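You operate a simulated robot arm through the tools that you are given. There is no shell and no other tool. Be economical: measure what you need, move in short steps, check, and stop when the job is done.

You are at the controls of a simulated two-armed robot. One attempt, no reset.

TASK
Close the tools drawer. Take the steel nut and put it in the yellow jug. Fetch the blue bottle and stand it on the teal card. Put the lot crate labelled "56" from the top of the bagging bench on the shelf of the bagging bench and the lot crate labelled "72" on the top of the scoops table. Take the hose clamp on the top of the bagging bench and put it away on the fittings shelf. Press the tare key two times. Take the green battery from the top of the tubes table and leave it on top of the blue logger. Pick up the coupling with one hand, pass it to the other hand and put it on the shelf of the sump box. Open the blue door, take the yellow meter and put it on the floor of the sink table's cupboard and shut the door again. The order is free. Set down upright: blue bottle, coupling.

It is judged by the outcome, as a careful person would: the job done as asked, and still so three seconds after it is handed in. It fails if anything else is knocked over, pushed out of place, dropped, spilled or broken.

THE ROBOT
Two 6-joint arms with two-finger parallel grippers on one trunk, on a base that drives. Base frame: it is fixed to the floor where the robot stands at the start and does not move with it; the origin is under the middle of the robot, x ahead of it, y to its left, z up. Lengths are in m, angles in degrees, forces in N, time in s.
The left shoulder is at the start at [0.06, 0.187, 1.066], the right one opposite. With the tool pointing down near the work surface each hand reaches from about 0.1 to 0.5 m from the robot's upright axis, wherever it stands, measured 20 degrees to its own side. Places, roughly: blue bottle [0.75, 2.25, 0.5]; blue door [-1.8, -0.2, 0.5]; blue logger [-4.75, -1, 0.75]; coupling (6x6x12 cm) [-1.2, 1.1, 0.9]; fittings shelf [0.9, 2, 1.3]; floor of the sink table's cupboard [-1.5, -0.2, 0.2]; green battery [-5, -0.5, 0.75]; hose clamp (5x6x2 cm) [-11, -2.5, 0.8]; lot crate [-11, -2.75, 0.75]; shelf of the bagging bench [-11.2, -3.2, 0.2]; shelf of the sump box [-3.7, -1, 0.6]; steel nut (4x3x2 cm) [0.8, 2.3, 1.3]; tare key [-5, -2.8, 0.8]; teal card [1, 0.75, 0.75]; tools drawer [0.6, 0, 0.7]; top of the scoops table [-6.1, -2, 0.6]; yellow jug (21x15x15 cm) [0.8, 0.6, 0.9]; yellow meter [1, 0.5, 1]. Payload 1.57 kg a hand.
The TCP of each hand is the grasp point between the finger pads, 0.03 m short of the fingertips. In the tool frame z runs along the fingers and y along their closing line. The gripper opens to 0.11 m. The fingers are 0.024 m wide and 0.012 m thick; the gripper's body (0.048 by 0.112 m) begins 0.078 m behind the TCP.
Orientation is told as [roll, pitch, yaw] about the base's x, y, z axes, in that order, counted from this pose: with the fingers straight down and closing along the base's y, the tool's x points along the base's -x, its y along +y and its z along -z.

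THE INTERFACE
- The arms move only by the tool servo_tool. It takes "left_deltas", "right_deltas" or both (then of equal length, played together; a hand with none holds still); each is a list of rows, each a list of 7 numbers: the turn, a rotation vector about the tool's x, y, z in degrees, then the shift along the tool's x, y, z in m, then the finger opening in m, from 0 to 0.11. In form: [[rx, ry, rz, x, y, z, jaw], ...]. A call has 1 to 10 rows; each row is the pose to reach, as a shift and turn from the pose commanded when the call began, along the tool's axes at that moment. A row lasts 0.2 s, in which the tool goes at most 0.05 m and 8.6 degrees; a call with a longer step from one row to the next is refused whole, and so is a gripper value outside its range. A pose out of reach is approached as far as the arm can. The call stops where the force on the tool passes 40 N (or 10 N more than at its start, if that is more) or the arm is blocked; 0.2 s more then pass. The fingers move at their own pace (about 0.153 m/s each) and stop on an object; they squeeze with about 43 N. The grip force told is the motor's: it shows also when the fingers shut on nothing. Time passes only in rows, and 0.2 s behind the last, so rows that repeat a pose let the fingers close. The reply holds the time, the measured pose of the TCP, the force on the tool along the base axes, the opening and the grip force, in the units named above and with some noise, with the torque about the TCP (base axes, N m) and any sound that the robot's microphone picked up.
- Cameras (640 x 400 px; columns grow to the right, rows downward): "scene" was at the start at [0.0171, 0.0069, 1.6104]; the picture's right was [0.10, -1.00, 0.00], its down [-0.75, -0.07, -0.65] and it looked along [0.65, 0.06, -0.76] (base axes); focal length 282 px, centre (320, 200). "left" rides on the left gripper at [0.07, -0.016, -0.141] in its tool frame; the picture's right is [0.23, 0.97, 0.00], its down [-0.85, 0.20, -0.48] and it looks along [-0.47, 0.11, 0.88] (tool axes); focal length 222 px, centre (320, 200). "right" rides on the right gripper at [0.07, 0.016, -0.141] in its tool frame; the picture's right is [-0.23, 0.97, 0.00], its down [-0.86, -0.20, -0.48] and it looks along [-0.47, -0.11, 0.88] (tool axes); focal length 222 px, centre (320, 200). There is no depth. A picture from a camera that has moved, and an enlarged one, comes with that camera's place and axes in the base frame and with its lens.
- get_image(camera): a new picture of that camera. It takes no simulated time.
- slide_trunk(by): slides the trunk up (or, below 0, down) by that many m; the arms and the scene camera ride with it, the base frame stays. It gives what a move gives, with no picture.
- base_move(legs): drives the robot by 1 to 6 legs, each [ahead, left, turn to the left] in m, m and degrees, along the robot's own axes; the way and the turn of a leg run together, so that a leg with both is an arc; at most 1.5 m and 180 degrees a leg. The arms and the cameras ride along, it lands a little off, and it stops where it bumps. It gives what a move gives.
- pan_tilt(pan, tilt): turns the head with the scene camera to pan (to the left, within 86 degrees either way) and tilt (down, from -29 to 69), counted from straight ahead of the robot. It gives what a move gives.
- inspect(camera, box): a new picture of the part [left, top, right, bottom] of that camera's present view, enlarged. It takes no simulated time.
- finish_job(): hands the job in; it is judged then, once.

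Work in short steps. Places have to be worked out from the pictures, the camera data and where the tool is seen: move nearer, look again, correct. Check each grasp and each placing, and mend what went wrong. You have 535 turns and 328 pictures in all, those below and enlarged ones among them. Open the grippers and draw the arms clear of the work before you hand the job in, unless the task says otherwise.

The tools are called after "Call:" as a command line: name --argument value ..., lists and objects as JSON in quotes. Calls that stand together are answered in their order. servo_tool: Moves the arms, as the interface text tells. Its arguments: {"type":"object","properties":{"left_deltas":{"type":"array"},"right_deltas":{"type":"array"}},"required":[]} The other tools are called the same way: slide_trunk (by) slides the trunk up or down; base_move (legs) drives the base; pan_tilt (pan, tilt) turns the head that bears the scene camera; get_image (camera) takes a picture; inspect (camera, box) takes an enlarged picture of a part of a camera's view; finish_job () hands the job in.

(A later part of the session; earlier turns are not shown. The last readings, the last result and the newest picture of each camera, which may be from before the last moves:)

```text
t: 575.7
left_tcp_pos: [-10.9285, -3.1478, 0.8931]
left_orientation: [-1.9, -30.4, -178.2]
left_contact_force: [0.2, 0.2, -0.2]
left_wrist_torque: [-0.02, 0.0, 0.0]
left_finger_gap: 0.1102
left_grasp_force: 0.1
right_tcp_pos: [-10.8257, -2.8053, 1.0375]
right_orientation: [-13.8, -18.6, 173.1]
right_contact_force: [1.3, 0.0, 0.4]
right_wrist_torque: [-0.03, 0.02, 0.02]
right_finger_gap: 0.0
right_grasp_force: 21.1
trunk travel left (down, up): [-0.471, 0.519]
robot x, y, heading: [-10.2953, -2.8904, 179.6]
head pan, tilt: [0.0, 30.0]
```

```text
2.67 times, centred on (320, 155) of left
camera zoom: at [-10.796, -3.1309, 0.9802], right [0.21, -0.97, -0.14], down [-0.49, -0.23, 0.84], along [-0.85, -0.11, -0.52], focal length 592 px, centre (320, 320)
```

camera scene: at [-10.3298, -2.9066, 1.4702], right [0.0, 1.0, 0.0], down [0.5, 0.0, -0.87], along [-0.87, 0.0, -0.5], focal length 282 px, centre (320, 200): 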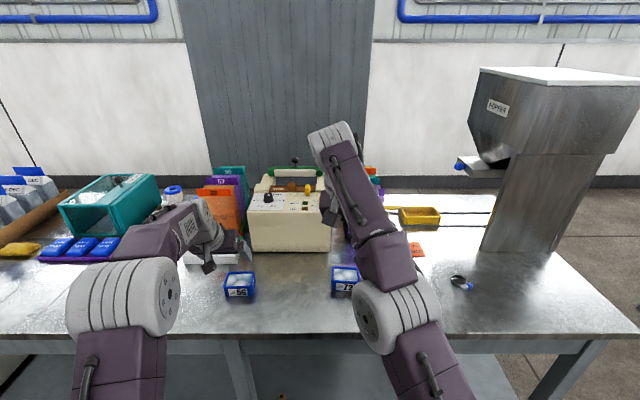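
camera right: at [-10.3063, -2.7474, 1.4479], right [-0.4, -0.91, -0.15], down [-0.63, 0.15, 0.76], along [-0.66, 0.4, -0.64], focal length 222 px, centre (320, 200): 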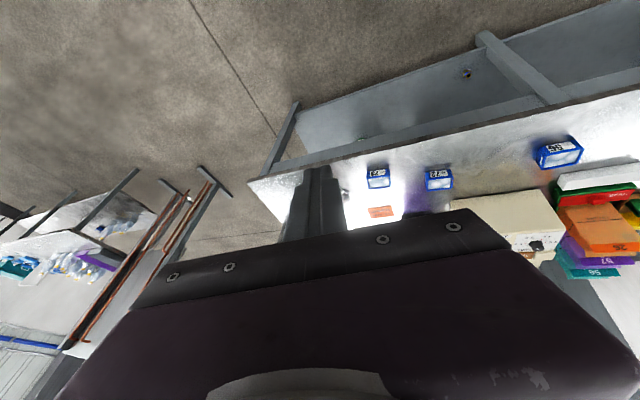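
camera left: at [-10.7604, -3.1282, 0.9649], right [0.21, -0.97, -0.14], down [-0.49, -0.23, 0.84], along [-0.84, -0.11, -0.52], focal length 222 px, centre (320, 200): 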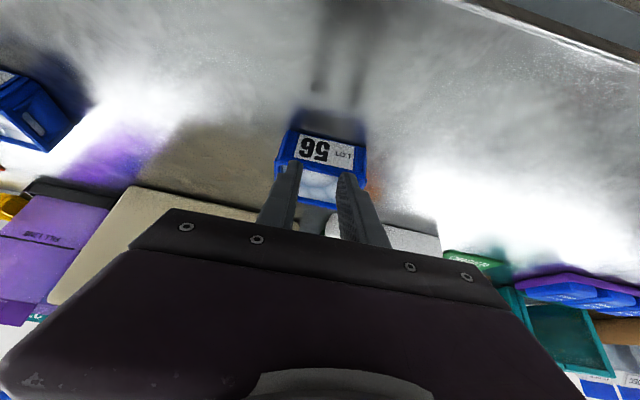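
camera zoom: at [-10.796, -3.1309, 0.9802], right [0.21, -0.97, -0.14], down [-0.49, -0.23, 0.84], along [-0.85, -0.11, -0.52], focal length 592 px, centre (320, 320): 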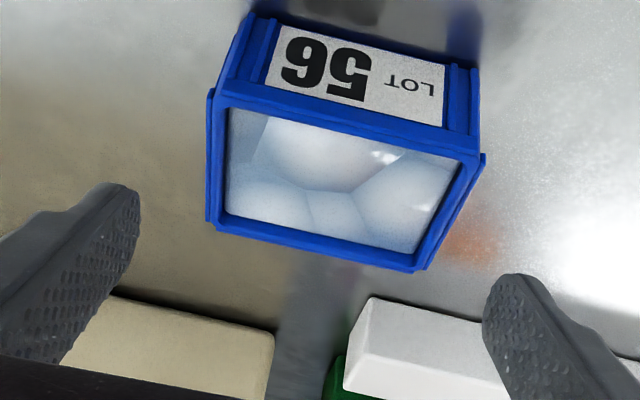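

Crate is ~1 cm toward the image right; I shift 1 cm left and lower.

Call:
base_move --legs '[[0, 0.01, 0]]'

Call:
slide_trunk --by -0.035

Call:
inspect --camera "left" --box '[200, 80, 440, 230]'

```text
t: 576.4
left_tcp_pos: [-10.928, -3.1563, 0.8923]
left_orientation: [-1.8, -30.5, -178.3]
left_contact_force: [0.0, 0.4, -0.6]
left_wrist_torque: [-0.02, 0.0, -0.04]
left_finger_gap: 0.1101
left_grasp_force: 0.1
right_tcp_pos: [-10.8255, -2.8155, 1.0373]
right_orientation: [-13.8, -18.5, 173.2]
right_contact_force: [0.1, -0.4, 0.5]
right_wrist_torque: [0.0, -0.01, 0.03]
right_finger_gap: 0.0
right_grasp_force: 21.8
trunk travel left (down, up): [-0.471, 0.519]
robot x, y, heading: [-10.2919, -2.8977, 179.8]
head pan, tilt: [0.0, 30.0]
```

```text
t: 577.2
left_tcp_pos: [-10.9273, -3.1565, 0.8589]
left_orientation: [-1.9, -30.4, -178.3]
left_contact_force: [-0.3, 0.4, -0.5]
left_wrist_torque: [-0.02, 0.0, -0.02]
left_finger_gap: 0.11
left_grasp_force: 0.1
right_tcp_pos: [-10.8253, -2.8152, 1.0026]
right_orientation: [-13.8, -18.6, 173.1]
right_contact_force: [-0.1, 0.1, -1.0]
right_wrist_torque: [0.0, -0.01, 0.0]
right_finger_gap: 0.0001
right_grasp_force: 21.1
trunk travel left (down, up): [-0.436, 0.554]
robot x, y, heading: [-10.2926, -2.9015, 179.8]
head pan, tilt: [0.0, 30.0]
```

```text
2.67 times, centred on (320, 155) of left
camera zoom: at [-10.7964, -3.1406, 0.9451], right [0.21, -0.97, -0.14], down [-0.49, -0.23, 0.84], along [-0.85, -0.11, -0.52], focal length 592 px, centre (320, 320)
```

zoom: 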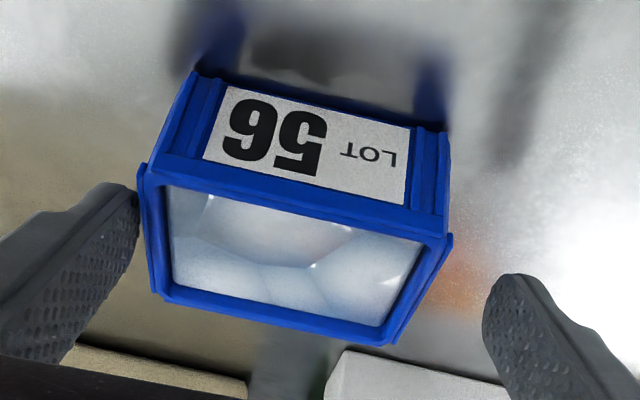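

Now it is 5 mm too far the other way; I correct by 5 mm right and lower in small steps.

Call:
servo_tool --left_deltas '[[0, 0, 0, 0, -0.005, 0, 0.11], [0, 0, 0, 0, -0.005, 0, 0.11]]'

Call:
slide_trunk --by -0.018

Call:
inspect --camera "left" --box '[200, 80, 440, 230]'

```text
t: 577.8
left_tcp_pos: [-10.928, -3.1516, 0.8574]
left_orientation: [-1.9, -30.4, -178.3]
left_contact_force: [0.4, 0.1, -0.3]
left_wrist_torque: [-0.02, 0.02, 0.0]
left_finger_gap: 0.1102
left_grasp_force: 0.1
right_tcp_pos: [-10.8256, -2.8166, 1.0029]
right_orientation: [-13.8, -18.6, 173.2]
right_contact_force: [-0.1, -1.2, 0.4]
right_wrist_torque: [0.0, 0.0, 0.01]
right_finger_gap: 0.0001
right_grasp_force: 21.0
trunk travel left (down, up): [-0.436, 0.554]
robot x, y, heading: [-10.2948, -2.9059, 180.0]
head pan, tilt: [0.0, 30.0]
```

```text
t: 578.5
left_tcp_pos: [-10.9278, -3.1522, 0.8402]
left_orientation: [-1.9, -30.3, -178.4]
left_contact_force: [-0.1, 0.1, 0.4]
left_wrist_torque: [0.02, -0.03, 0.02]
left_finger_gap: 0.11
left_grasp_force: 0.0
right_tcp_pos: [-10.8253, -2.8159, 0.986]
right_orientation: [-13.8, -18.7, 173.2]
right_contact_force: [-0.1, 0.1, 0.3]
right_wrist_torque: [-0.01, 0.0, -0.03]
right_finger_gap: 0.0
right_grasp_force: 21.5
trunk travel left (down, up): [-0.418, 0.572]
robot x, y, heading: [-10.2926, -2.904, 179.7]
head pan, tilt: [0.0, 30.0]
```

```text
2.67 times, centred on (320, 155) of left
camera zoom: at [-10.7966, -3.1356, 0.9271], right [0.21, -0.97, -0.14], down [-0.49, -0.23, 0.84], along [-0.85, -0.11, -0.52], focal length 592 px, centre (320, 320)
```

zoom: 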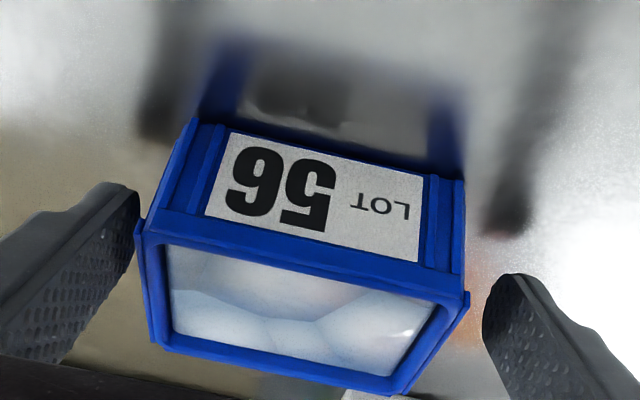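

The fingers straddle the crate below its rim. Close.

Call:
servo_tool --left_deltas '[[0, 0, 0, 0.002, 0, 0.0035, 0.09], [0, 0, 0, 0.002, 0, 0.0035, 0.06], [0, 0, 0, 0.002, 0, 0.0035, 0.06], [0, 0, 0, 0.002, 0, 0.0035, 0.06]]'

Call:
inspect --camera "left" --box '[200, 80, 440, 230]'

```text
t: 579.5
left_tcp_pos: [-10.9298, -3.1504, 0.8358]
left_orientation: [-1.9, -30.4, -178.4]
left_contact_force: [-1.3, -1.1, 2.6]
left_wrist_torque: [-0.22, -0.03, -0.04]
left_finger_gap: 0.0844
left_grasp_force: 42.7
right_tcp_pos: [-10.8245, -2.8156, 0.9857]
right_orientation: [-13.8, -18.5, 173.2]
right_contact_force: [-0.8, -0.1, -0.9]
right_wrist_torque: [-0.01, 0.0, 0.01]
right_finger_gap: 0.0001
right_grasp_force: 21.7
trunk travel left (down, up): [-0.418, 0.572]
robot x, y, heading: [-10.2974, -2.9016, 179.8]
head pan, tilt: [0.0, 30.0]
```

```text
2.67 times, centred on (320, 155) of left
camera zoom: at [-10.7968, -3.1356, 0.9232], right [0.21, -0.97, -0.14], down [-0.49, -0.23, 0.84], along [-0.85, -0.11, -0.52], focal length 592 px, centre (320, 320)
```

zoom: 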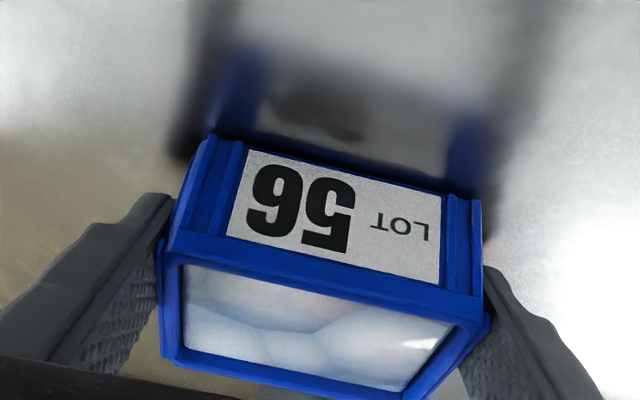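

Crate 56 gripped. I lift, back off, and look at the shelf below.

Call:
slide_trunk --by 0.15

Call:
base_move --legs '[[-0.5, 0, 0]]'

Call:
slide_trunk --by -0.4

Call:
pan_tilt --pan 0 --tilt 35

Call:
get_image --camera "scene"

```text
t: 581.2
left_tcp_pos: [-10.9294, -3.151, 0.985]
left_orientation: [-1.9, -30.4, -178.3]
left_contact_force: [-0.8, 0.4, -1.0]
left_wrist_torque: [0.03, 0.0, 0.0]
left_finger_gap: 0.0846
left_grasp_force: 43.1
right_tcp_pos: [-10.8258, -2.8162, 1.1342]
right_orientation: [-13.9, -18.5, 173.3]
right_contact_force: [-0.4, -0.8, 0.1]
right_wrist_torque: [-0.02, 0.01, 0.0]
right_finger_gap: 0.0002
right_grasp_force: 21.4
trunk travel left (down, up): [-0.568, 0.422]
robot x, y, heading: [-10.2955, -2.907, 179.8]
head pan, tilt: [0.0, 30.0]
```

```text
t: 584.2
left_tcp_pos: [-10.4253, -3.1537, 0.9862]
left_orientation: [-1.9, -30.4, -178.1]
left_contact_force: [0.3, 0.9, -1.7]
left_wrist_torque: [-0.01, -0.04, 0.03]
left_finger_gap: 0.0849
left_grasp_force: 42.5
right_tcp_pos: [-10.3225, -2.8172, 1.1336]
right_orientation: [-13.9, -18.7, 173.4]
right_contact_force: [0.1, 0.4, -0.1]
right_wrist_torque: [-0.01, 0.01, -0.01]
right_finger_gap: 0.0
right_grasp_force: 20.9
trunk travel left (down, up): [-0.568, 0.422]
robot x, y, heading: [-9.7895, -2.8994, -179.7]
head pan, tilt: [0.0, 30.0]
```

```text
t: 588.0
left_tcp_pos: [-10.4249, -3.1541, 0.5852]
left_orientation: [-1.8, -30.4, -178.1]
left_contact_force: [-0.2, 0.1, -1.5]
left_wrist_torque: [0.05, -0.02, 0.0]
left_finger_gap: 0.0845
left_grasp_force: 43.0
right_tcp_pos: [-10.3227, -2.8183, 0.7346]
right_orientation: [-13.8, -18.6, 173.4]
right_contact_force: [-1.0, -0.5, -1.3]
right_wrist_torque: [0.0, -0.02, -0.01]
right_finger_gap: 0.0
right_grasp_force: 21.0
trunk travel left (down, up): [-0.168, 0.822]
robot x, y, heading: [-9.788, -2.9048, -180.0]
head pan, tilt: [0.0, 30.0]
```

```text
t: 588.7
left_tcp_pos: [-10.424, -3.1539, 0.5854]
left_orientation: [-2.0, -30.4, -178.1]
left_contact_force: [0.1, 0.6, -1.9]
left_wrist_torque: [0.01, -0.01, 0.01]
left_finger_gap: 0.0844
left_grasp_force: 43.2
right_tcp_pos: [-10.3228, -2.8177, 0.7343]
right_orientation: [-13.9, -18.5, 173.4]
right_contact_force: [-0.9, 0.0, 0.5]
right_wrist_torque: [-0.02, -0.01, -0.02]
right_finger_gap: 0.0
right_grasp_force: 21.8
trunk travel left (down, up): [-0.168, 0.822]
robot x, y, heading: [-9.7899, -2.9043, -180.0]
head pan, tilt: [0.0, 35.0]
```

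```text
118 pictures are left
camera scene: at [-9.8197, -2.9045, 1.1044], right [0.0, 1.0, 0.0], down [0.57, 0.0, -0.82], along [-0.82, 0.0, -0.57], focal length 282 px, centre (320, 200)
```

scene: 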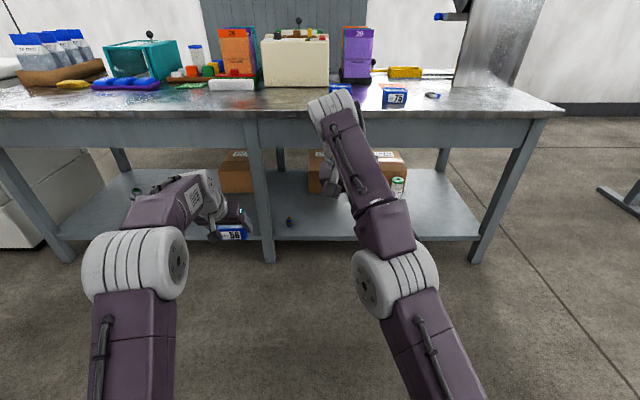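

The left bay of the shelf has free space around (−10.95, −3.6). I retract the right hand, lower the trunk fully and lower the left arm.

Call:
slide_trunk --by -0.165

Call:
servo_tool --left_deltas '[[0, 0, 0, 0.01, 0, 0.03, 0.06], [0, 0, 0, 0.025, 0, 0.06, 0.06], [0, 0, 0, 0.04, 0, 0.09, 0.06], [0, 0, 0, 0.055, 0, 0.115, 0.06], [0, 0, 0, 0.067, 0, 0.135, 0.06], [0, 0, 0, 0.067, 0, 0.135, 0.06]]' --right_deltas '[[0, 0, 0, 0.035, 0, -0.012, 0], [0, 0, 0, 0.07, 0, -0.024, 0], [0, 0, 0, 0.105, 0, -0.036, 0], [0, 0, 0, 0.14, 0, -0.048, 0], [0, 0, 0, 0.175, 0, -0.06, 0], [0, 0, 0, 0.2, 0, -0.07, 0]]'

Call:
get_image --camera "scene"

```text
t: 590.5
left_tcp_pos: [-10.4253, -3.1535, 0.42]
left_orientation: [-1.9, -30.4, -178.2]
left_contact_force: [0.0, 0.5, -2.0]
left_wrist_torque: [0.01, 0.01, 0.01]
left_finger_gap: 0.0845
left_grasp_force: 43.2
right_tcp_pos: [-10.3215, -2.818, 0.5699]
right_orientation: [-13.7, -18.7, 173.4]
right_contact_force: [0.1, 0.9, 0.6]
right_wrist_torque: [0.02, 0.01, -0.02]
right_finger_gap: 0.0
right_grasp_force: 21.4
trunk travel left (down, up): [-0.003, 0.987]
robot x, y, heading: [-9.7904, -2.8998, -180.0]
head pan, tilt: [0.0, 35.0]
```

```text
t: 591.9
left_tcp_pos: [-10.4337, -3.1501, 0.2697]
left_orientation: [-1.9, -30.3, -178.0]
left_contact_force: [-0.1, -1.5, -1.4]
left_wrist_torque: [-0.02, -0.04, -0.01]
left_finger_gap: 0.0847
left_grasp_force: 43.0
right_tcp_pos: [-10.1142, -2.8588, 0.5707]
right_orientation: [-13.8, -18.5, 173.3]
right_contact_force: [-0.2, -0.1, 1.1]
right_wrist_torque: [0.01, -0.02, -0.03]
right_finger_gap: 0.0
right_grasp_force: 21.8
right hand out of reach, approached as far as the arm can: row 1, 2
trunk travel left (down, up): [-0.003, 0.987]
robot x, y, heading: [-9.7921, -2.9038, -180.0]
head pan, tilt: [0.0, 35.0]
```

```text
117 pictures are left
camera scene: at [-9.8197, -2.9044, 0.9393], right [0.0, 1.0, 0.0], down [0.57, 0.0, -0.82], along [-0.82, 0.0, -0.57], focal length 282 px, centre (320, 200)
```

scene: 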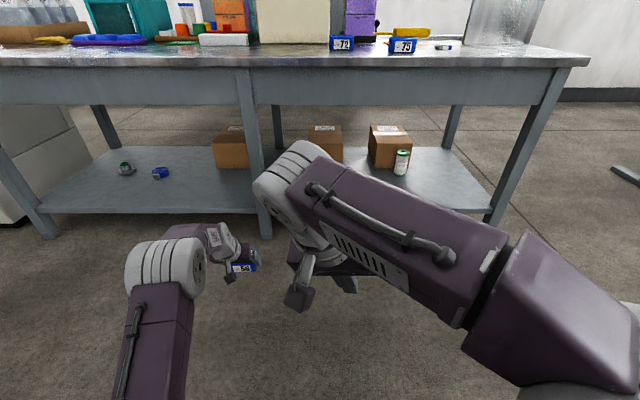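

Free spot at ≈(−10.93, −3.45). I raise 3 cm for entry, sidestep left and drive in.

Call:
slide_trunk --by 0.03

Call:
base_move --legs '[[0, 0.3, 0], [0.3, 0, 0]]'

Call:
get_image --camera "scene"

Call:
get_image --camera "left"

```text
t: 592.7
left_tcp_pos: [-10.4356, -3.1496, 0.301]
left_orientation: [-1.8, -30.4, -178.1]
left_contact_force: [0.2, 1.2, -1.9]
left_wrist_torque: [-0.01, -0.01, -0.01]
left_finger_gap: 0.0847
left_grasp_force: 43.0
right_tcp_pos: [-10.1149, -2.858, 0.5996]
right_orientation: [-13.8, -18.5, 173.4]
right_contact_force: [-0.2, 0.3, -0.5]
right_wrist_torque: [-0.04, -0.01, 0.01]
right_finger_gap: 0.0003
right_grasp_force: 21.5
trunk travel left (down, up): [-0.033, 0.957]
robot x, y, heading: [-9.7895, -2.9012, -180.1]
head pan, tilt: [0.0, 35.0]
```

```text
t: 596.4
left_tcp_pos: [-10.7355, -3.45, 0.2996]
left_orientation: [-1.8, -30.4, -178.1]
left_contact_force: [-0.6, 0.0, -1.7]
left_wrist_torque: [0.0, -0.02, 0.03]
left_finger_gap: 0.0845
left_grasp_force: 42.8
right_tcp_pos: [-10.4154, -3.1594, 0.5997]
right_orientation: [-13.8, -18.6, 173.4]
right_contact_force: [0.5, 0.1, 1.0]
right_wrist_torque: [-0.01, 0.02, -0.05]
right_finger_gap: 0.0
right_grasp_force: 21.6
trunk travel left (down, up): [-0.033, 0.957]
robot x, y, heading: [-10.0879, -3.2079, -179.9]
head pan, tilt: [0.0, 35.0]
```

```text
116 pictures are left
camera scene: at [-10.1197, -3.2053, 0.9693], right [0.0, 1.0, 0.0], down [0.57, 0.0, -0.82], along [-0.82, 0.0, -0.57], focal length 282 px, centre (320, 200)
```

scene: 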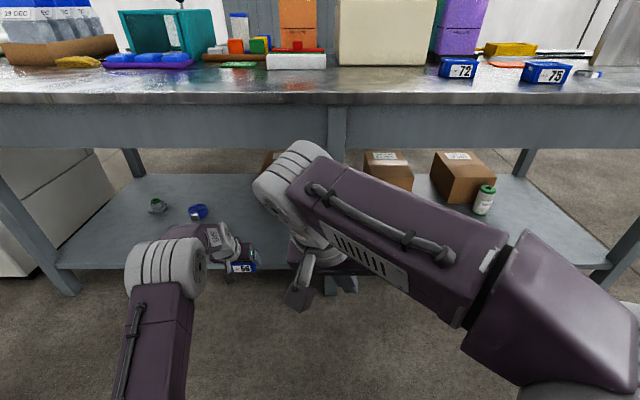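

```text
115 pictures are left
camera left: at [-10.6039, -3.4342, 0.3875], right [0.21, -0.97, -0.14], down [-0.49, -0.23, 0.84], along [-0.84, -0.11, -0.52], focal length 222 px, centre (320, 200)
```

left: 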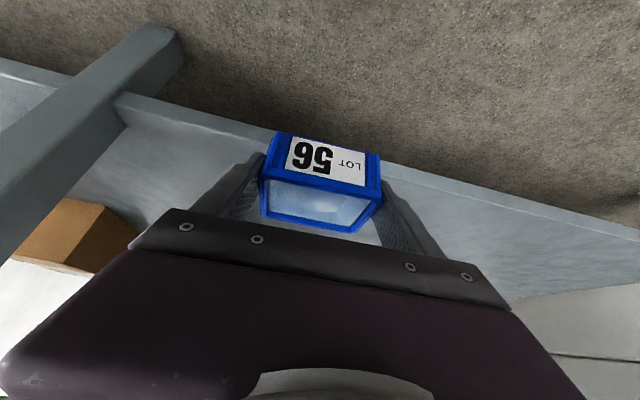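

Looks clear. I drive 0.18 further in.

Call:
base_move --legs '[[0.18, 0, 0]]'

Call:
get_image --camera "left"

```text
t: 597.9
left_tcp_pos: [-10.9149, -3.4523, 0.3]
left_orientation: [-1.9, -30.4, -178.0]
left_contact_force: [0.2, 0.4, -1.1]
left_wrist_torque: [-0.01, -0.02, 0.01]
left_finger_gap: 0.0845
left_grasp_force: 43.4
right_tcp_pos: [-10.595, -3.1598, 0.6005]
right_orientation: [-13.8, -18.6, 173.4]
right_contact_force: [-0.1, -0.2, 0.4]
right_wrist_torque: [0.0, -0.01, 0.0]
right_finger_gap: 0.0001
right_grasp_force: 22.2
trunk travel left (down, up): [-0.033, 0.957]
robot x, y, heading: [-10.2692, -3.205, -180.0]
head pan, tilt: [0.0, 35.0]
```

```text
114 pictures are left
camera left: at [-10.7838, -3.4351, 0.3875], right [0.21, -0.97, -0.14], down [-0.49, -0.23, 0.84], along [-0.84, -0.11, -0.52], focal length 222 px, centre (320, 200)
```

left: 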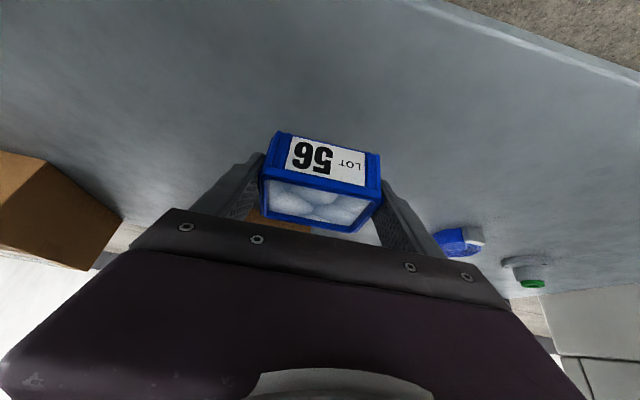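

Well placed over the shelf. I lower with the trunk, then the arm in small rows until contact.

Call:
slide_trunk --by -0.03

Call:
servo_tool --left_deltas '[[0, 0, 0, 0.004, 0, 0.007, 0.06], [0, 0, 0, 0.008, 0, 0.0139, 0.06], [0, 0, 0, 0.011, 0, 0.019, 0.06], [0, 0, 0, 0.014, 0, 0.0242, 0.06]]'

```text
t: 598.6
left_tcp_pos: [-10.9147, -3.4512, 0.2696]
left_orientation: [-1.9, -30.3, -178.0]
left_contact_force: [-0.8, 0.0, -2.4]
left_wrist_torque: [-0.01, -0.03, 0.01]
left_finger_gap: 0.0846
left_grasp_force: 43.8
right_tcp_pos: [-10.5951, -3.1593, 0.5709]
right_orientation: [-13.9, -18.5, 173.5]
right_contact_force: [-0.1, 1.1, 0.2]
right_wrist_torque: [0.0, -0.01, 0.0]
right_finger_gap: 0.0001
right_grasp_force: 21.5
trunk travel left (down, up): [-0.003, 0.987]
robot x, y, heading: [-10.2731, -3.2028, -179.9]
head pan, tilt: [0.0, 35.0]
```

```text
t: 599.6
left_tcp_pos: [-10.9147, -3.4508, 0.2422]
left_orientation: [-1.9, -30.2, -178.0]
left_contact_force: [0.0, -0.1, -0.6]
left_wrist_torque: [0.0, -0.06, 0.0]
left_finger_gap: 0.0845
left_grasp_force: 42.9
right_tcp_pos: [-10.5957, -3.1596, 0.5703]
right_orientation: [-13.8, -18.5, 173.4]
right_contact_force: [-0.4, 0.0, 0.2]
right_wrist_torque: [0.0, -0.03, -0.02]
right_finger_gap: 0.0
right_grasp_force: 20.9
trunk travel left (down, up): [-0.003, 0.987]
robot x, y, heading: [-10.2713, -3.2064, -180.1]
head pan, tilt: [0.0, 35.0]
```

Call:
servo_tool --left_deltas '[[0, 0, 0, 0.002, 0, 0.0035, 0.06], [0, 0, 0, 0.004, 0, 0.007, 0.06], [0, 0, 0, 0.006, 0, 0.0104, 0.06], [0, 0, 0, 0.008, 0, 0.0139, 0.06], [0, 0, 0, 0.01, 0, 0.0173, 0.06]]'

```text
t: 600.9
left_tcp_pos: [-10.9155, -3.4507, 0.2233]
left_orientation: [-2.0, -30.3, -177.8]
left_contact_force: [0.1, -0.1, -0.9]
left_wrist_torque: [-0.01, -0.02, -0.02]
left_finger_gap: 0.0845
left_grasp_force: 43.1
right_tcp_pos: [-10.5972, -3.1585, 0.5702]
right_orientation: [-13.8, -18.5, 173.5]
right_contact_force: [-0.1, 0.3, -1.2]
right_wrist_torque: [0.02, -0.01, -0.03]
right_finger_gap: 0.0001
right_grasp_force: 21.6
trunk travel left (down, up): [-0.003, 0.987]
robot x, y, heading: [-10.2701, -3.2025, -180.0]
head pan, tilt: [0.0, 35.0]
```

Still free; continue.

Call:
servo_tool --left_deltas '[[0, 0, 0, 0.002, 0, 0.0035, 0.06], [0, 0, 0, 0.004, 0, 0.007, 0.06], [0, 0, 0, 0.006, 0, 0.0104, 0.06], [0, 0, 0, 0.008, 0, 0.0139, 0.06], [0, 0, 0, 0.01, 0, 0.0173, 0.06]]'

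Call:
get_image --camera "left"

```text
t: 602.0
left_tcp_pos: [-10.9204, -3.4502, 0.214]
left_orientation: [-1.6, -31.4, -178.2]
left_contact_force: [0.1, 0.7, 17.6]
left_wrist_torque: [-0.78, -0.38, 0.01]
left_finger_gap: 0.0846
left_grasp_force: 43.5
right_tcp_pos: [-10.5937, -3.16, 0.5699]
right_orientation: [-13.7, -18.7, 173.4]
right_contact_force: [-0.2, -0.4, 0.6]
right_wrist_torque: [-0.01, 0.02, -0.03]
right_finger_gap: 0.0001
right_grasp_force: 21.2
trunk travel left (down, up): [-0.003, 0.987]
robot x, y, heading: [-10.2717, -3.2055, -179.8]
head pan, tilt: [0.0, 35.0]
stopped in row 5 (left hand): the force on the tool passed its limit at 43 N (the readings are from after the stop); the commanded pose is now the measured one
```

```text
113 pictures are left
camera left: at [-10.7872, -3.4334, 0.2975], right [0.21, -0.97, -0.14], down [-0.47, -0.23, 0.85], along [-0.85, -0.11, -0.51], focal length 222 px, centre (320, 200)
```

left: 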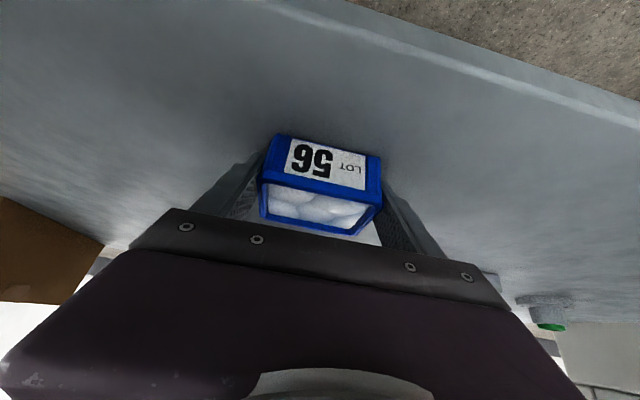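

Contact. I open and lift straight up, then check.

Call:
servo_tool --left_deltas '[[0, 0, 0, -0.0015, 0, -0.0026, 0.085], [0, 0, 0, -0.0015, 0, -0.0026, 0.11], [0, 0, 0, -0.0015, 0, -0.0026, 0.11], [0, 0, 0, -0.012, 0, -0.021, 0.11], [0, 0, 0, -0.027, 0, -0.047, 0.11], [0, 0, 0, -0.045, 0, -0.078, 0.11]]'

Call:
get_image --camera "left"

```text
t: 603.4
left_tcp_pos: [-10.9162, -3.4531, 0.2988]
left_orientation: [-1.7, -30.9, -178.2]
left_contact_force: [0.0, -0.1, 0.0]
left_wrist_torque: [0.01, 0.01, -0.02]
left_finger_gap: 0.11
left_grasp_force: 0.1
right_tcp_pos: [-10.596, -3.1611, 0.5697]
right_orientation: [-13.8, -18.5, 173.5]
right_contact_force: [0.1, 0.4, -1.2]
right_wrist_torque: [0.04, 0.02, -0.01]
right_finger_gap: 0.0
right_grasp_force: 20.8
trunk travel left (down, up): [-0.003, 0.987]
robot x, y, heading: [-10.2692, -3.2102, -179.7]
head pan, tilt: [0.0, 35.0]
```

```text
112 pictures are left
camera left: at [-10.7838, -3.4365, 0.3841], right [0.21, -0.97, -0.14], down [-0.48, -0.23, 0.84], along [-0.85, -0.11, -0.52], focal length 222 px, centre (320, 200)
```

left: 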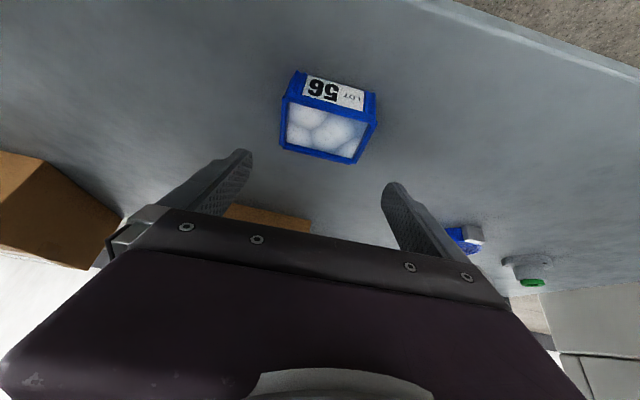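

Crate 56 stands on the shelf. I back off, raise the trunk and line up the left hand with crate 72.

Call:
base_move --legs '[[-0.5, 0, 0]]'

Call:
slide_trunk --by 0.4

Call:
slide_trunk --by 0.25

Call:
base_move --legs '[[0, -0.62, 0], [0.35, 0, 0]]'

Call:
get_image --camera "left"

Call:
get_image --camera "scene"

```text
t: 606.4
left_tcp_pos: [-10.4107, -3.4532, 0.2986]
left_orientation: [-1.8, -31.0, -178.1]
left_contact_force: [-0.1, -0.5, 0.8]
left_wrist_torque: [0.03, -0.02, -0.01]
left_finger_gap: 0.1102
left_grasp_force: 0.0
right_tcp_pos: [-10.0902, -3.1592, 0.5705]
right_orientation: [-13.8, -18.5, 173.6]
right_contact_force: [0.0, -0.3, -0.2]
right_wrist_torque: [-0.01, 0.05, 0.02]
right_finger_gap: 0.0001
right_grasp_force: 21.1
trunk travel left (down, up): [-0.003, 0.987]
robot x, y, heading: [-9.7641, -3.2024, -179.9]
head pan, tilt: [0.0, 35.0]
```

```text
t: 610.2
left_tcp_pos: [-10.4098, -3.4538, 0.6978]
left_orientation: [-1.6, -31.0, -178.1]
left_contact_force: [0.4, -0.4, 0.8]
left_wrist_torque: [0.02, -0.01, -0.01]
left_finger_gap: 0.1099
left_grasp_force: 0.1
right_tcp_pos: [-10.0895, -3.1581, 0.9699]
right_orientation: [-13.9, -18.6, 173.5]
right_contact_force: [-0.4, 1.2, -0.2]
right_wrist_torque: [0.02, 0.0, 0.0]
right_finger_gap: 0.0
right_grasp_force: 21.0
trunk travel left (down, up): [-0.403, 0.587]
robot x, y, heading: [-9.7635, -3.2017, -179.9]
head pan, tilt: [0.0, 35.0]
```

```text
t: 612.8
left_tcp_pos: [-10.4103, -3.4524, 0.9476]
left_orientation: [-1.6, -31.0, -178.0]
left_contact_force: [0.9, -0.3, 0.2]
left_wrist_torque: [-0.01, -0.01, 0.0]
left_finger_gap: 0.1101
left_grasp_force: 0.0
right_tcp_pos: [-10.0903, -3.16, 1.2205]
right_orientation: [-13.9, -18.4, 173.4]
right_contact_force: [-0.6, 0.1, 0.6]
right_wrist_torque: [0.01, 0.02, -0.03]
right_finger_gap: 0.0
right_grasp_force: 21.5
trunk travel left (down, up): [-0.653, 0.337]
robot x, y, heading: [-9.7666, -3.2033, -179.9]
head pan, tilt: [0.0, 35.0]
```

```text
t: 618.1
left_tcp_pos: [-10.7615, -2.83, 0.9486]
left_orientation: [-1.8, -31.0, -178.3]
left_contact_force: [0.4, 0.7, -0.8]
left_wrist_torque: [-0.02, -0.01, 0.03]
left_finger_gap: 0.1099
left_grasp_force: 0.1
right_tcp_pos: [-10.4404, -2.5372, 1.2206]
right_orientation: [-13.8, -18.6, 173.3]
right_contact_force: [-0.3, 0.3, 0.3]
right_wrist_torque: [0.05, 0.04, 0.01]
right_finger_gap: 0.0
right_grasp_force: 21.7
trunk travel left (down, up): [-0.653, 0.337]
robot x, y, heading: [-10.1163, -2.5839, 180.0]
head pan, tilt: [0.0, 35.0]
```

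```text
111 pictures are left
camera left: at [-10.6298, -2.8137, 1.0345], right [0.21, -0.97, -0.14], down [-0.48, -0.23, 0.85], along [-0.85, -0.11, -0.52], focal length 222 px, centre (320, 200)
```

left: 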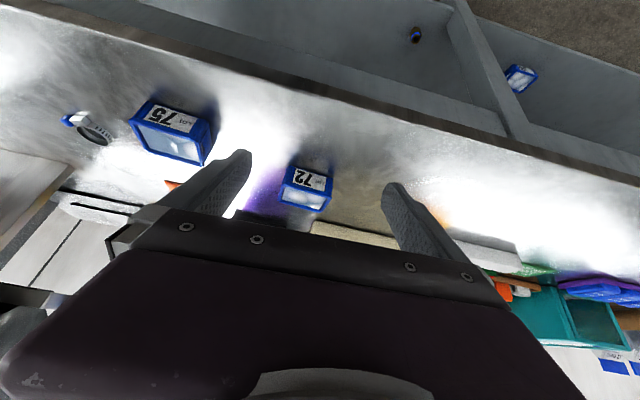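

```text
110 pictures are left
camera scene: at [-10.1446, -2.5844, 1.5894], right [0.0, 1.0, 0.0], down [0.57, 0.0, -0.82], along [-0.82, 0.0, -0.57], focal length 282 px, centre (320, 200)
```

scene: 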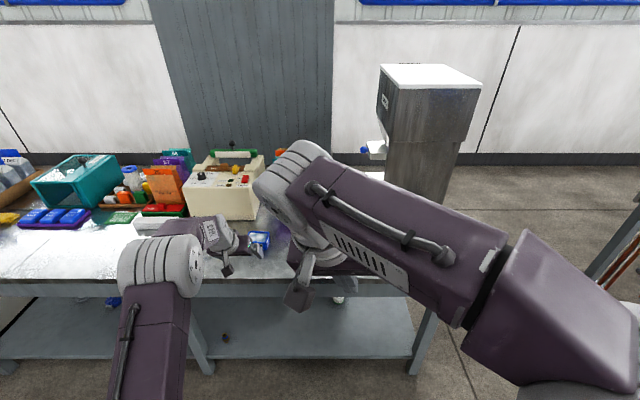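

Crate 72 at (−10.936, −2.826); clamp ≈(−10.96, −2.47). I drive in and lower over crate 72.

Call:
base_move --legs '[[0.165, -0.003, 0]]'

Call:
slide_trunk --by -0.06

Call:
inspect --camera "left" --box '[200, 80, 440, 230]'

```text
t: 619.6
left_tcp_pos: [-10.9254, -2.8262, 0.9493]
left_orientation: [-1.7, -31.1, -178.4]
left_contact_force: [-0.1, 0.6, -0.1]
left_wrist_torque: [-0.03, 0.0, -0.04]
left_finger_gap: 0.1101
left_grasp_force: 0.0
right_tcp_pos: [-10.6027, -2.5344, 1.2206]
right_orientation: [-13.8, -18.6, 173.1]
right_contact_force: [0.2, -0.2, 0.5]
right_wrist_torque: [0.03, 0.0, 0.0]
right_finger_gap: 0.0
right_grasp_force: 21.1
trunk travel left (down, up): [-0.653, 0.337]
robot x, y, heading: [-10.2802, -2.5781, 179.8]
head pan, tilt: [0.0, 35.0]
```

```text
t: 620.6
left_tcp_pos: [-10.9261, -2.8267, 0.8889]
left_orientation: [-1.7, -31.0, -178.4]
left_contact_force: [0.6, -0.4, 0.3]
left_wrist_torque: [-0.01, 0.0, -0.01]
left_finger_gap: 0.1101
left_grasp_force: 0.1
right_tcp_pos: [-10.6032, -2.5343, 1.1596]
right_orientation: [-13.8, -18.6, 173.2]
right_contact_force: [1.1, -0.2, -0.7]
right_wrist_torque: [0.02, -0.01, -0.02]
right_finger_gap: 0.0
right_grasp_force: 21.1
trunk travel left (down, up): [-0.593, 0.397]
robot x, y, heading: [-10.2784, -2.5842, 179.8]
head pan, tilt: [0.0, 35.0]
```

```text
2.67 times, centred on (320, 155) of left
camera zoom: at [-10.7936, -2.8099, 0.9746], right [0.21, -0.97, -0.14], down [-0.48, -0.23, 0.85], along [-0.85, -0.11, -0.51], focal length 592 px, centre (320, 320)
```

zoom: 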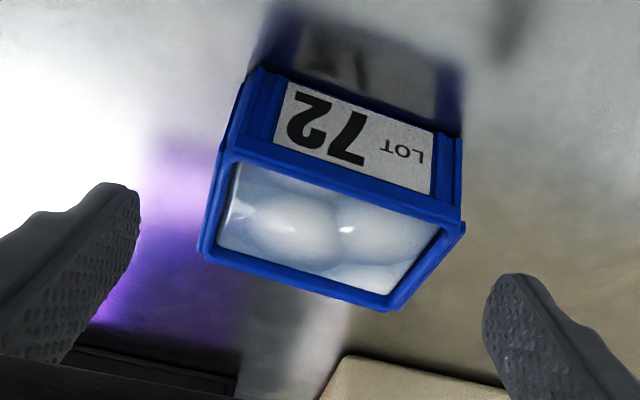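

Crate 72 is rotated ~4° and 6 mm to the image right; I match the hand and lower.

Call:
servo_tool --left_deltas '[[0, 0, 2, 0, 0.003, 0, 0.11], [0, 0, 4, 0, 0.006, 0, 0.11], [0, 0, 4, 0, 0.006, 0, 0.11]]'

Call:
slide_trunk --by -0.03

Call:
inspect --camera "left" --box '[200, 80, 440, 230]'

```text
t: 621.4
left_tcp_pos: [-10.925, -2.8317, 0.8871]
left_orientation: [0.7, -30.9, 176.9]
left_contact_force: [-0.6, -0.6, 1.1]
left_wrist_torque: [0.02, 0.01, -0.01]
left_finger_gap: 0.1099
left_grasp_force: 0.1
right_tcp_pos: [-10.6037, -2.5348, 1.1592]
right_orientation: [-13.9, -18.5, 173.3]
right_contact_force: [0.0, -0.3, -1.1]
right_wrist_torque: [0.03, 0.03, 0.0]
right_finger_gap: 0.0004
right_grasp_force: 21.3
trunk travel left (down, up): [-0.593, 0.397]
robot x, y, heading: [-10.2802, -2.5792, 179.9]
head pan, tilt: [0.0, 35.0]
```

```text
t: 622.1
left_tcp_pos: [-10.9268, -2.8322, 0.8587]
left_orientation: [0.8, -31.0, 176.9]
left_contact_force: [-0.2, -0.5, -0.1]
left_wrist_torque: [-0.02, -0.03, -0.01]
left_finger_gap: 0.1101
left_grasp_force: 0.1
right_tcp_pos: [-10.6055, -2.5341, 1.1312]
right_orientation: [-13.8, -18.6, 173.1]
right_contact_force: [-0.4, 0.8, 0.4]
right_wrist_torque: [0.01, 0.03, -0.02]
right_finger_gap: 0.0001
right_grasp_force: 20.9
trunk travel left (down, up): [-0.563, 0.427]
robot x, y, heading: [-10.282, -2.5794, 179.9]
head pan, tilt: [0.0, 35.0]
```

```text
2.67 times, centred on (320, 155) of left
camera zoom: at [-10.7925, -2.8209, 0.9437], right [0.15, -0.98, -0.11], down [-0.49, -0.17, 0.85], along [-0.86, -0.07, -0.51], focal length 592 px, centre (320, 320)
```

zoom: 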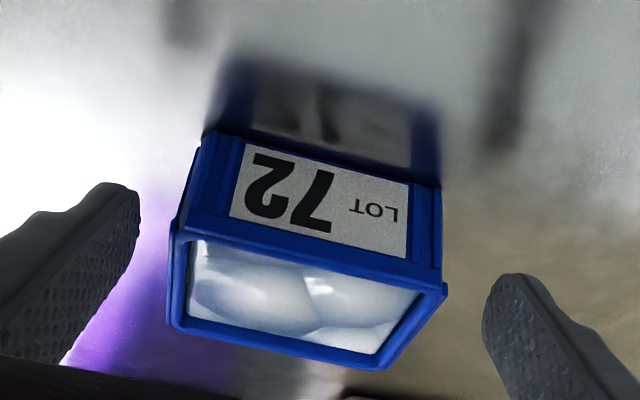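

Well centred. I lower 2 cm more and close.

Call:
slide_trunk --by -0.02

Call:
servo_tool --left_deltas '[[0, 0, 0, 0, 0, 0, 0.09], [0, 0, 0, 0, 0, 0, 0.06], [0, 0, 0, 0, 0, 0, 0.06], [0, 0, 0, 0, 0, 0, 0.06]]'

Call:
slide_trunk --by 0.15

Call:
get_image --camera "left"

```text
t: 622.8
left_tcp_pos: [-10.9261, -2.8329, 0.8391]
left_orientation: [0.6, -31.0, 177.0]
left_contact_force: [0.0, 0.0, -0.2]
left_wrist_torque: [0.01, 0.02, -0.01]
left_finger_gap: 0.11
left_grasp_force: 0.0
right_tcp_pos: [-10.6031, -2.5338, 1.1099]
right_orientation: [-13.8, -18.6, 173.3]
right_contact_force: [-0.1, -0.4, 0.5]
right_wrist_torque: [-0.01, 0.0, 0.01]
right_finger_gap: 0.0
right_grasp_force: 21.4
trunk travel left (down, up): [-0.543, 0.447]
robot x, y, heading: [-10.2804, -2.584, 180.0]
head pan, tilt: [0.0, 35.0]
```

```text
t: 623.8
left_tcp_pos: [-10.9265, -2.8314, 0.8388]
left_orientation: [0.7, -30.9, 176.9]
left_contact_force: [-0.6, -0.3, 0.6]
left_wrist_torque: [0.13, 0.0, -0.01]
left_finger_gap: 0.085
left_grasp_force: 42.8
right_tcp_pos: [-10.6039, -2.5346, 1.111]
right_orientation: [-13.8, -18.6, 173.1]
right_contact_force: [1.0, 0.0, -0.2]
right_wrist_torque: [-0.06, -0.02, 0.02]
right_finger_gap: 0.0
right_grasp_force: 21.3
trunk travel left (down, up): [-0.543, 0.447]
robot x, y, heading: [-10.2841, -2.582, 179.9]
head pan, tilt: [0.0, 35.0]
```

```text
t: 625.5
left_tcp_pos: [-10.9257, -2.8326, 0.9882]
left_orientation: [0.7, -31.0, 177.0]
left_contact_force: [-0.7, 0.7, -1.6]
left_wrist_torque: [0.03, -0.07, 0.0]
left_finger_gap: 0.0847
left_grasp_force: 43.2
right_tcp_pos: [-10.6057, -2.5345, 1.261]
right_orientation: [-13.8, -18.6, 173.2]
right_contact_force: [0.6, 0.9, -0.9]
right_wrist_torque: [0.02, 0.0, 0.02]
right_finger_gap: 0.0001
right_grasp_force: 21.2
trunk travel left (down, up): [-0.693, 0.297]
robot x, y, heading: [-10.2826, -2.5811, 180.0]
head pan, tilt: [0.0, 35.0]
```

```text
107 pictures are left
camera left: at [-10.793, -2.821, 1.0733], right [0.15, -0.98, -0.11], down [-0.49, -0.17, 0.85], along [-0.86, -0.07, -0.51], focal length 222 px, centre (320, 200)
```

left: 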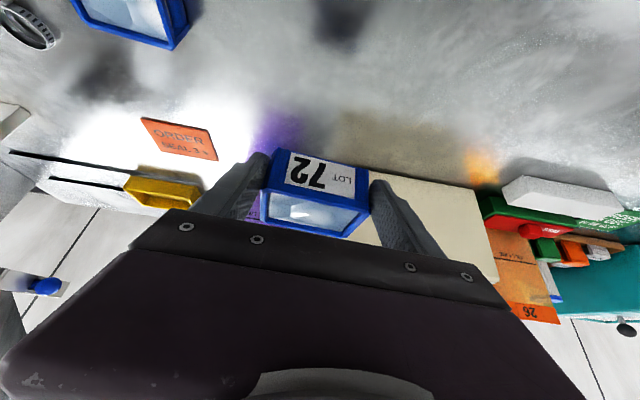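

Crate 72 secured. Next the hose clamp with the right hand: I straighten it to pitch −30° and extend it.

Call:
servo_tool --right_deltas '[[-5.1, -3.8, -0.7, -0.03, 0, 0.01, 0.05], [-10.2, -7.6, -1.3, -0.07, 0, 0.025, 0.09], [-15.3, -11.4, -2, -0.11, 0, 0.04, 0.09], [-15.3, -11.4, -2, -0.15, 0, 0.055, 0.09], [-15.3, -11.4, -2, -0.19, 0, 0.07, 0.09], [-15.3, -11.4, -2, -0.22, 0, 0.08, 0.09]]'

Call:
get_image --camera "right"

Call:
get_image --camera "scene"

```text
t: 626.9
left_tcp_pos: [-10.9275, -2.8319, 0.9883]
left_orientation: [0.7, -31.0, 176.9]
left_contact_force: [0.7, -0.8, -0.6]
left_wrist_torque: [-0.01, -0.04, 0.02]
left_finger_gap: 0.085
left_grasp_force: 43.2
right_tcp_pos: [-10.8355, -2.4874, 1.2542]
right_orientation: [0.1, -29.6, 177.0]
right_contact_force: [-0.8, -0.7, -0.4]
right_wrist_torque: [0.0, -0.01, 0.07]
right_finger_gap: 0.0904
right_grasp_force: 0.0
trunk travel left (down, up): [-0.693, 0.297]
robot x, y, heading: [-10.2858, -2.5797, 179.7]
head pan, tilt: [0.0, 35.0]
```

```text
106 pictures are left
camera right: at [-10.7074, -2.5111, 1.3448], right [-0.25, -0.96, 0.11], down [-0.5, 0.23, 0.84], along [-0.83, 0.15, -0.53], focal length 222 px, centre (320, 200)
```

right: 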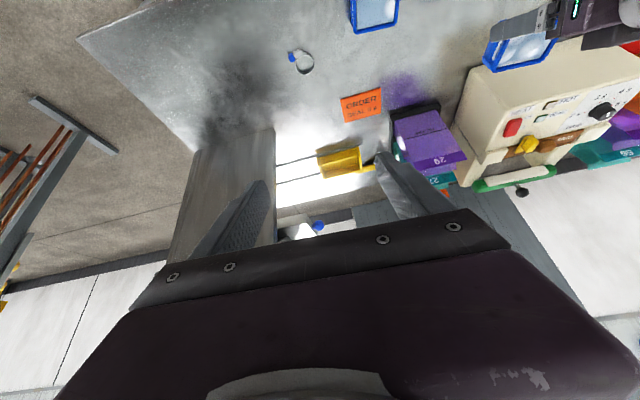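

```text
105 pictures are left
camera scene: at [-10.3105, -2.581, 1.6293], right [0.0, 1.0, 0.0], down [0.57, 0.0, -0.82], along [-0.82, 0.0, -0.57], focal length 282 px, centre (320, 200)
```

scene: 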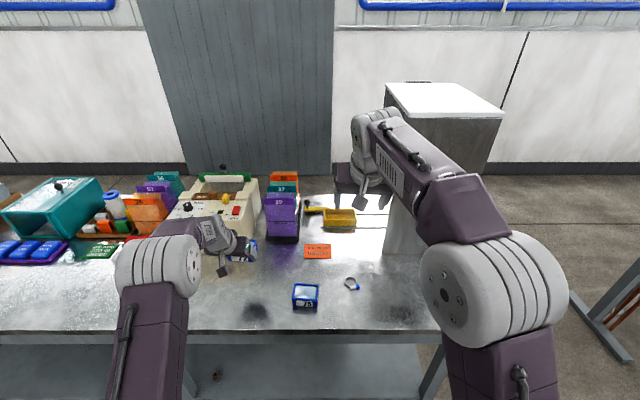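

Clamp at (−10.965, −2.467, ~0.80). I lower the right arm itself (so the left hand keeps its height) to hover above it.

Call:
servo_tool --right_deltas '[[0, 0, 0, -0.01, 0.003, 0.04, 0.09], [0, 0, 0, -0.01, 0.006, 0.085, 0.09], [0, 0, 0, 0, 0.009, 0.13, 0.09], [0, 0, 0, 0.01, -0.003, 0.175, 0.09], [0, 0, 0, 0.02, -0.006, 0.22, 0.09], [0, 0, 0, 0.03, -0.01, 0.26, 0.09], [0, 0, 0, 0.04, -0.015, 0.3, 0.09], [0, 0, 0, 0.055, -0.02, 0.34, 0.09]]'

Call:
get_image --camera "right"

```text
t: 628.7
left_tcp_pos: [-10.9269, -2.8329, 0.9879]
left_orientation: [0.7, -31.0, 177.0]
left_contact_force: [0.2, 0.5, -2.3]
left_wrist_torque: [-0.01, -0.08, 0.0]
left_finger_gap: 0.0847
left_grasp_force: 43.2
right_tcp_pos: [-10.9535, -2.4603, 0.9324]
right_orientation: [0.0, -29.5, 176.8]
right_contact_force: [-0.4, 0.1, -0.2]
right_wrist_torque: [0.01, 0.0, 0.0]
right_finger_gap: 0.0902
right_grasp_force: 0.0
trunk travel left (down, up): [-0.693, 0.297]
robot x, y, heading: [-10.2844, -2.5787, 179.8]
head pan, tilt: [0.0, 35.0]
```

```text
104 pictures are left
camera right: at [-10.825, -2.4847, 1.0225], right [-0.25, -0.96, 0.11], down [-0.5, 0.23, 0.84], along [-0.83, 0.15, -0.53], focal length 222 px, centre (320, 200)
```

right: 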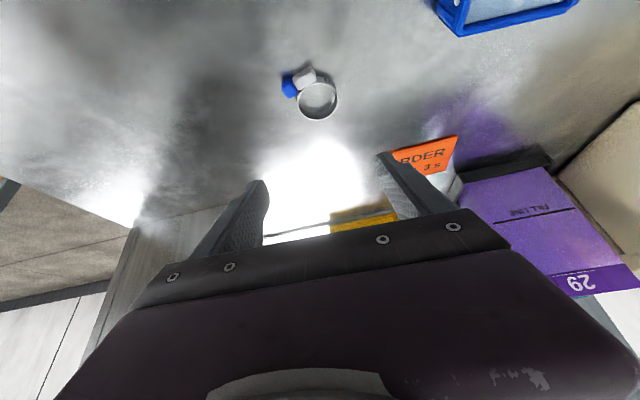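

Aligned over the ring. I lower 8.5 cm and look.

Call:
servo_tool --right_deltas '[[0, 0, 0, 0.014, 0, 0.0245, 0.09], [0, 0, 0, 0.028, 0, 0.049, 0.09], [0, 0, 0, 0.042, 0, 0.0736, 0.09]]'

Call:
get_image --camera "right"

```text
t: 629.5
left_tcp_pos: [-10.9271, -2.8314, 0.9883]
left_orientation: [0.7, -31.0, 177.0]
left_contact_force: [-0.7, -0.1, -1.8]
left_wrist_torque: [0.02, -0.02, 0.0]
left_finger_gap: 0.0846
left_grasp_force: 42.9
right_tcp_pos: [-10.952, -2.4605, 0.8483]
right_orientation: [0.1, -29.6, 176.9]
right_contact_force: [0.7, 0.3, 0.3]
right_wrist_torque: [-0.02, 0.0, 0.01]
right_finger_gap: 0.0902
right_grasp_force: 0.1
trunk travel left (down, up): [-0.693, 0.297]
robot x, y, heading: [-10.2815, -2.5834, 180.0]
head pan, tilt: [0.0, 35.0]
```

```text
103 pictures are left
camera right: at [-10.8241, -2.4854, 0.9385], right [-0.25, -0.96, 0.11], down [-0.49, 0.23, 0.84], along [-0.83, 0.15, -0.53], focal length 222 px, centre (320, 200)
```

right: 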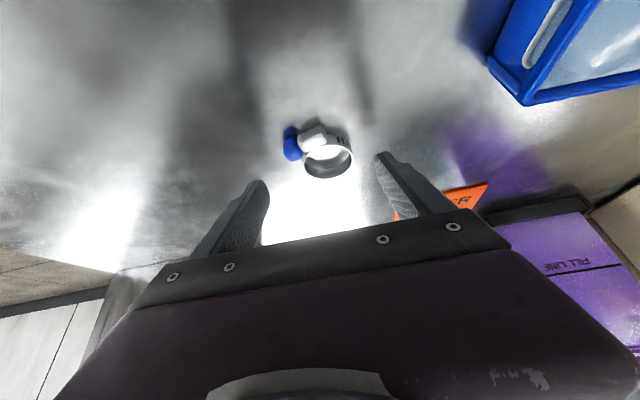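

Good. I lower the last 2 cm and close.

Call:
servo_tool --right_deltas '[[0, 0, 0, 0.006, 0, 0.0095, 0.09], [0, 0, 0, 0.011, 0, 0.019, 0.09], [0, 0, 0, 0.011, 0, 0.019, 0.05], [0, 0, 0, 0.011, 0, 0.019, 0.01], [0, 0, 0, 0.011, 0, 0.019, 0.01], [0, 0, 0, 0.011, 0, 0.019, 0.01]]'

Call:
get_image --camera "right"

```text
t: 630.9
left_tcp_pos: [-10.9229, -2.8322, 0.9907]
left_orientation: [0.7, -31.2, 177.0]
left_contact_force: [-0.3, 0.6, -2.2]
left_wrist_torque: [0.04, -0.03, 0.01]
left_finger_gap: 0.0846
left_grasp_force: 43.0
right_tcp_pos: [-10.9526, -2.4611, 0.8325]
right_orientation: [0.2, -30.2, 176.9]
right_contact_force: [-2.6, 6.1, 28.8]
right_wrist_torque: [0.67, 0.21, -0.14]
right_finger_gap: 0.0419
right_grasp_force: 42.7
trunk travel left (down, up): [-0.693, 0.297]
robot x, y, heading: [-10.2782, -2.5797, 179.9]
head pan, tilt: [0.0, 35.0]
```

```text
102 pictures are left
camera right: at [-10.8224, -2.4862, 0.9203], right [-0.25, -0.96, 0.12], down [-0.49, 0.23, 0.84], along [-0.84, 0.15, -0.53], focal length 222 px, centre (320, 200)
```

right: 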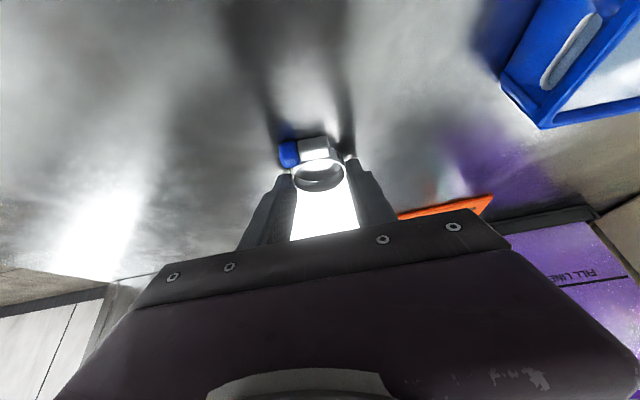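

Clamp gripped (4.2 cm). I lift with the trunk and back away.

Call:
slide_trunk --by 0.25

Call:
base_move --legs '[[-0.5, 0, 0]]'

Call:
get_image --camera "right"

Call:
get_image --camera "scene"

```text
t: 633.5
left_tcp_pos: [-10.9262, -2.8313, 1.238]
left_orientation: [0.7, -31.0, 177.0]
left_contact_force: [0.2, 0.4, -1.1]
left_wrist_torque: [-0.01, -0.06, 0.04]
left_finger_gap: 0.0847
left_grasp_force: 43.7
right_tcp_pos: [-10.9526, -2.4619, 1.0776]
right_orientation: [0.1, -29.7, 177.0]
right_contact_force: [-0.6, -0.2, -0.7]
right_wrist_torque: [-0.02, -0.03, 0.01]
right_finger_gap: 0.0419
right_grasp_force: 43.0
trunk travel left (down, up): [-0.943, 0.047]
robot x, y, heading: [-10.2777, -2.5828, 180.0]
head pan, tilt: [0.0, 35.0]
```

```text
t: 636.5
left_tcp_pos: [-10.4242, -2.8327, 1.2377]
left_orientation: [0.7, -30.9, 176.8]
left_contact_force: [-1.1, -0.6, -1.1]
left_wrist_torque: [0.0, -0.05, 0.01]
left_finger_gap: 0.0849
left_grasp_force: 43.2
right_tcp_pos: [-10.4499, -2.4624, 1.0766]
right_orientation: [0.1, -29.5, 176.9]
right_contact_force: [-1.0, -0.1, 0.2]
right_wrist_torque: [-0.02, -0.01, 0.0]
right_finger_gap: 0.0419
right_grasp_force: 42.6
trunk travel left (down, up): [-0.943, 0.047]
robot x, y, heading: [-9.7745, -2.5845, 179.7]
head pan, tilt: [0.0, 35.0]
```

```text
101 pictures are left
camera right: at [-10.3213, -2.4861, 1.1657], right [-0.25, -0.96, 0.11], down [-0.5, 0.23, 0.84], along [-0.83, 0.15, -0.54], focal length 222 px, centre (320, 200)
```

right: 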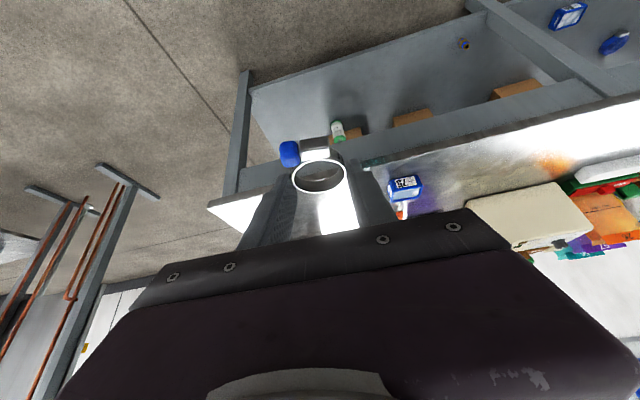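

```text
100 pictures are left
camera scene: at [-9.8076, -2.5829, 1.8793], right [0.0, 1.0, 0.0], down [0.58, 0.0, -0.82], along [-0.82, 0.0, -0.58], focal length 282 px, centre (320, 200)
```

scene: 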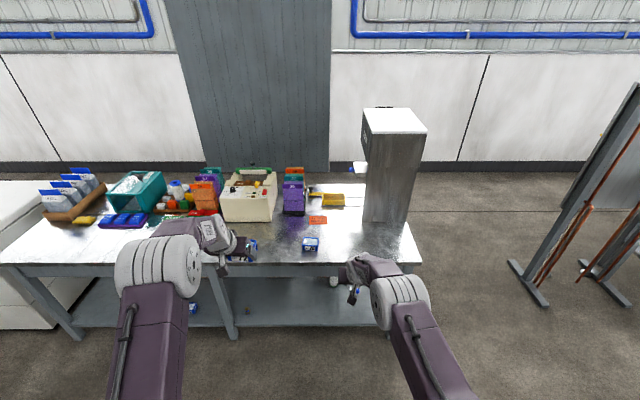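

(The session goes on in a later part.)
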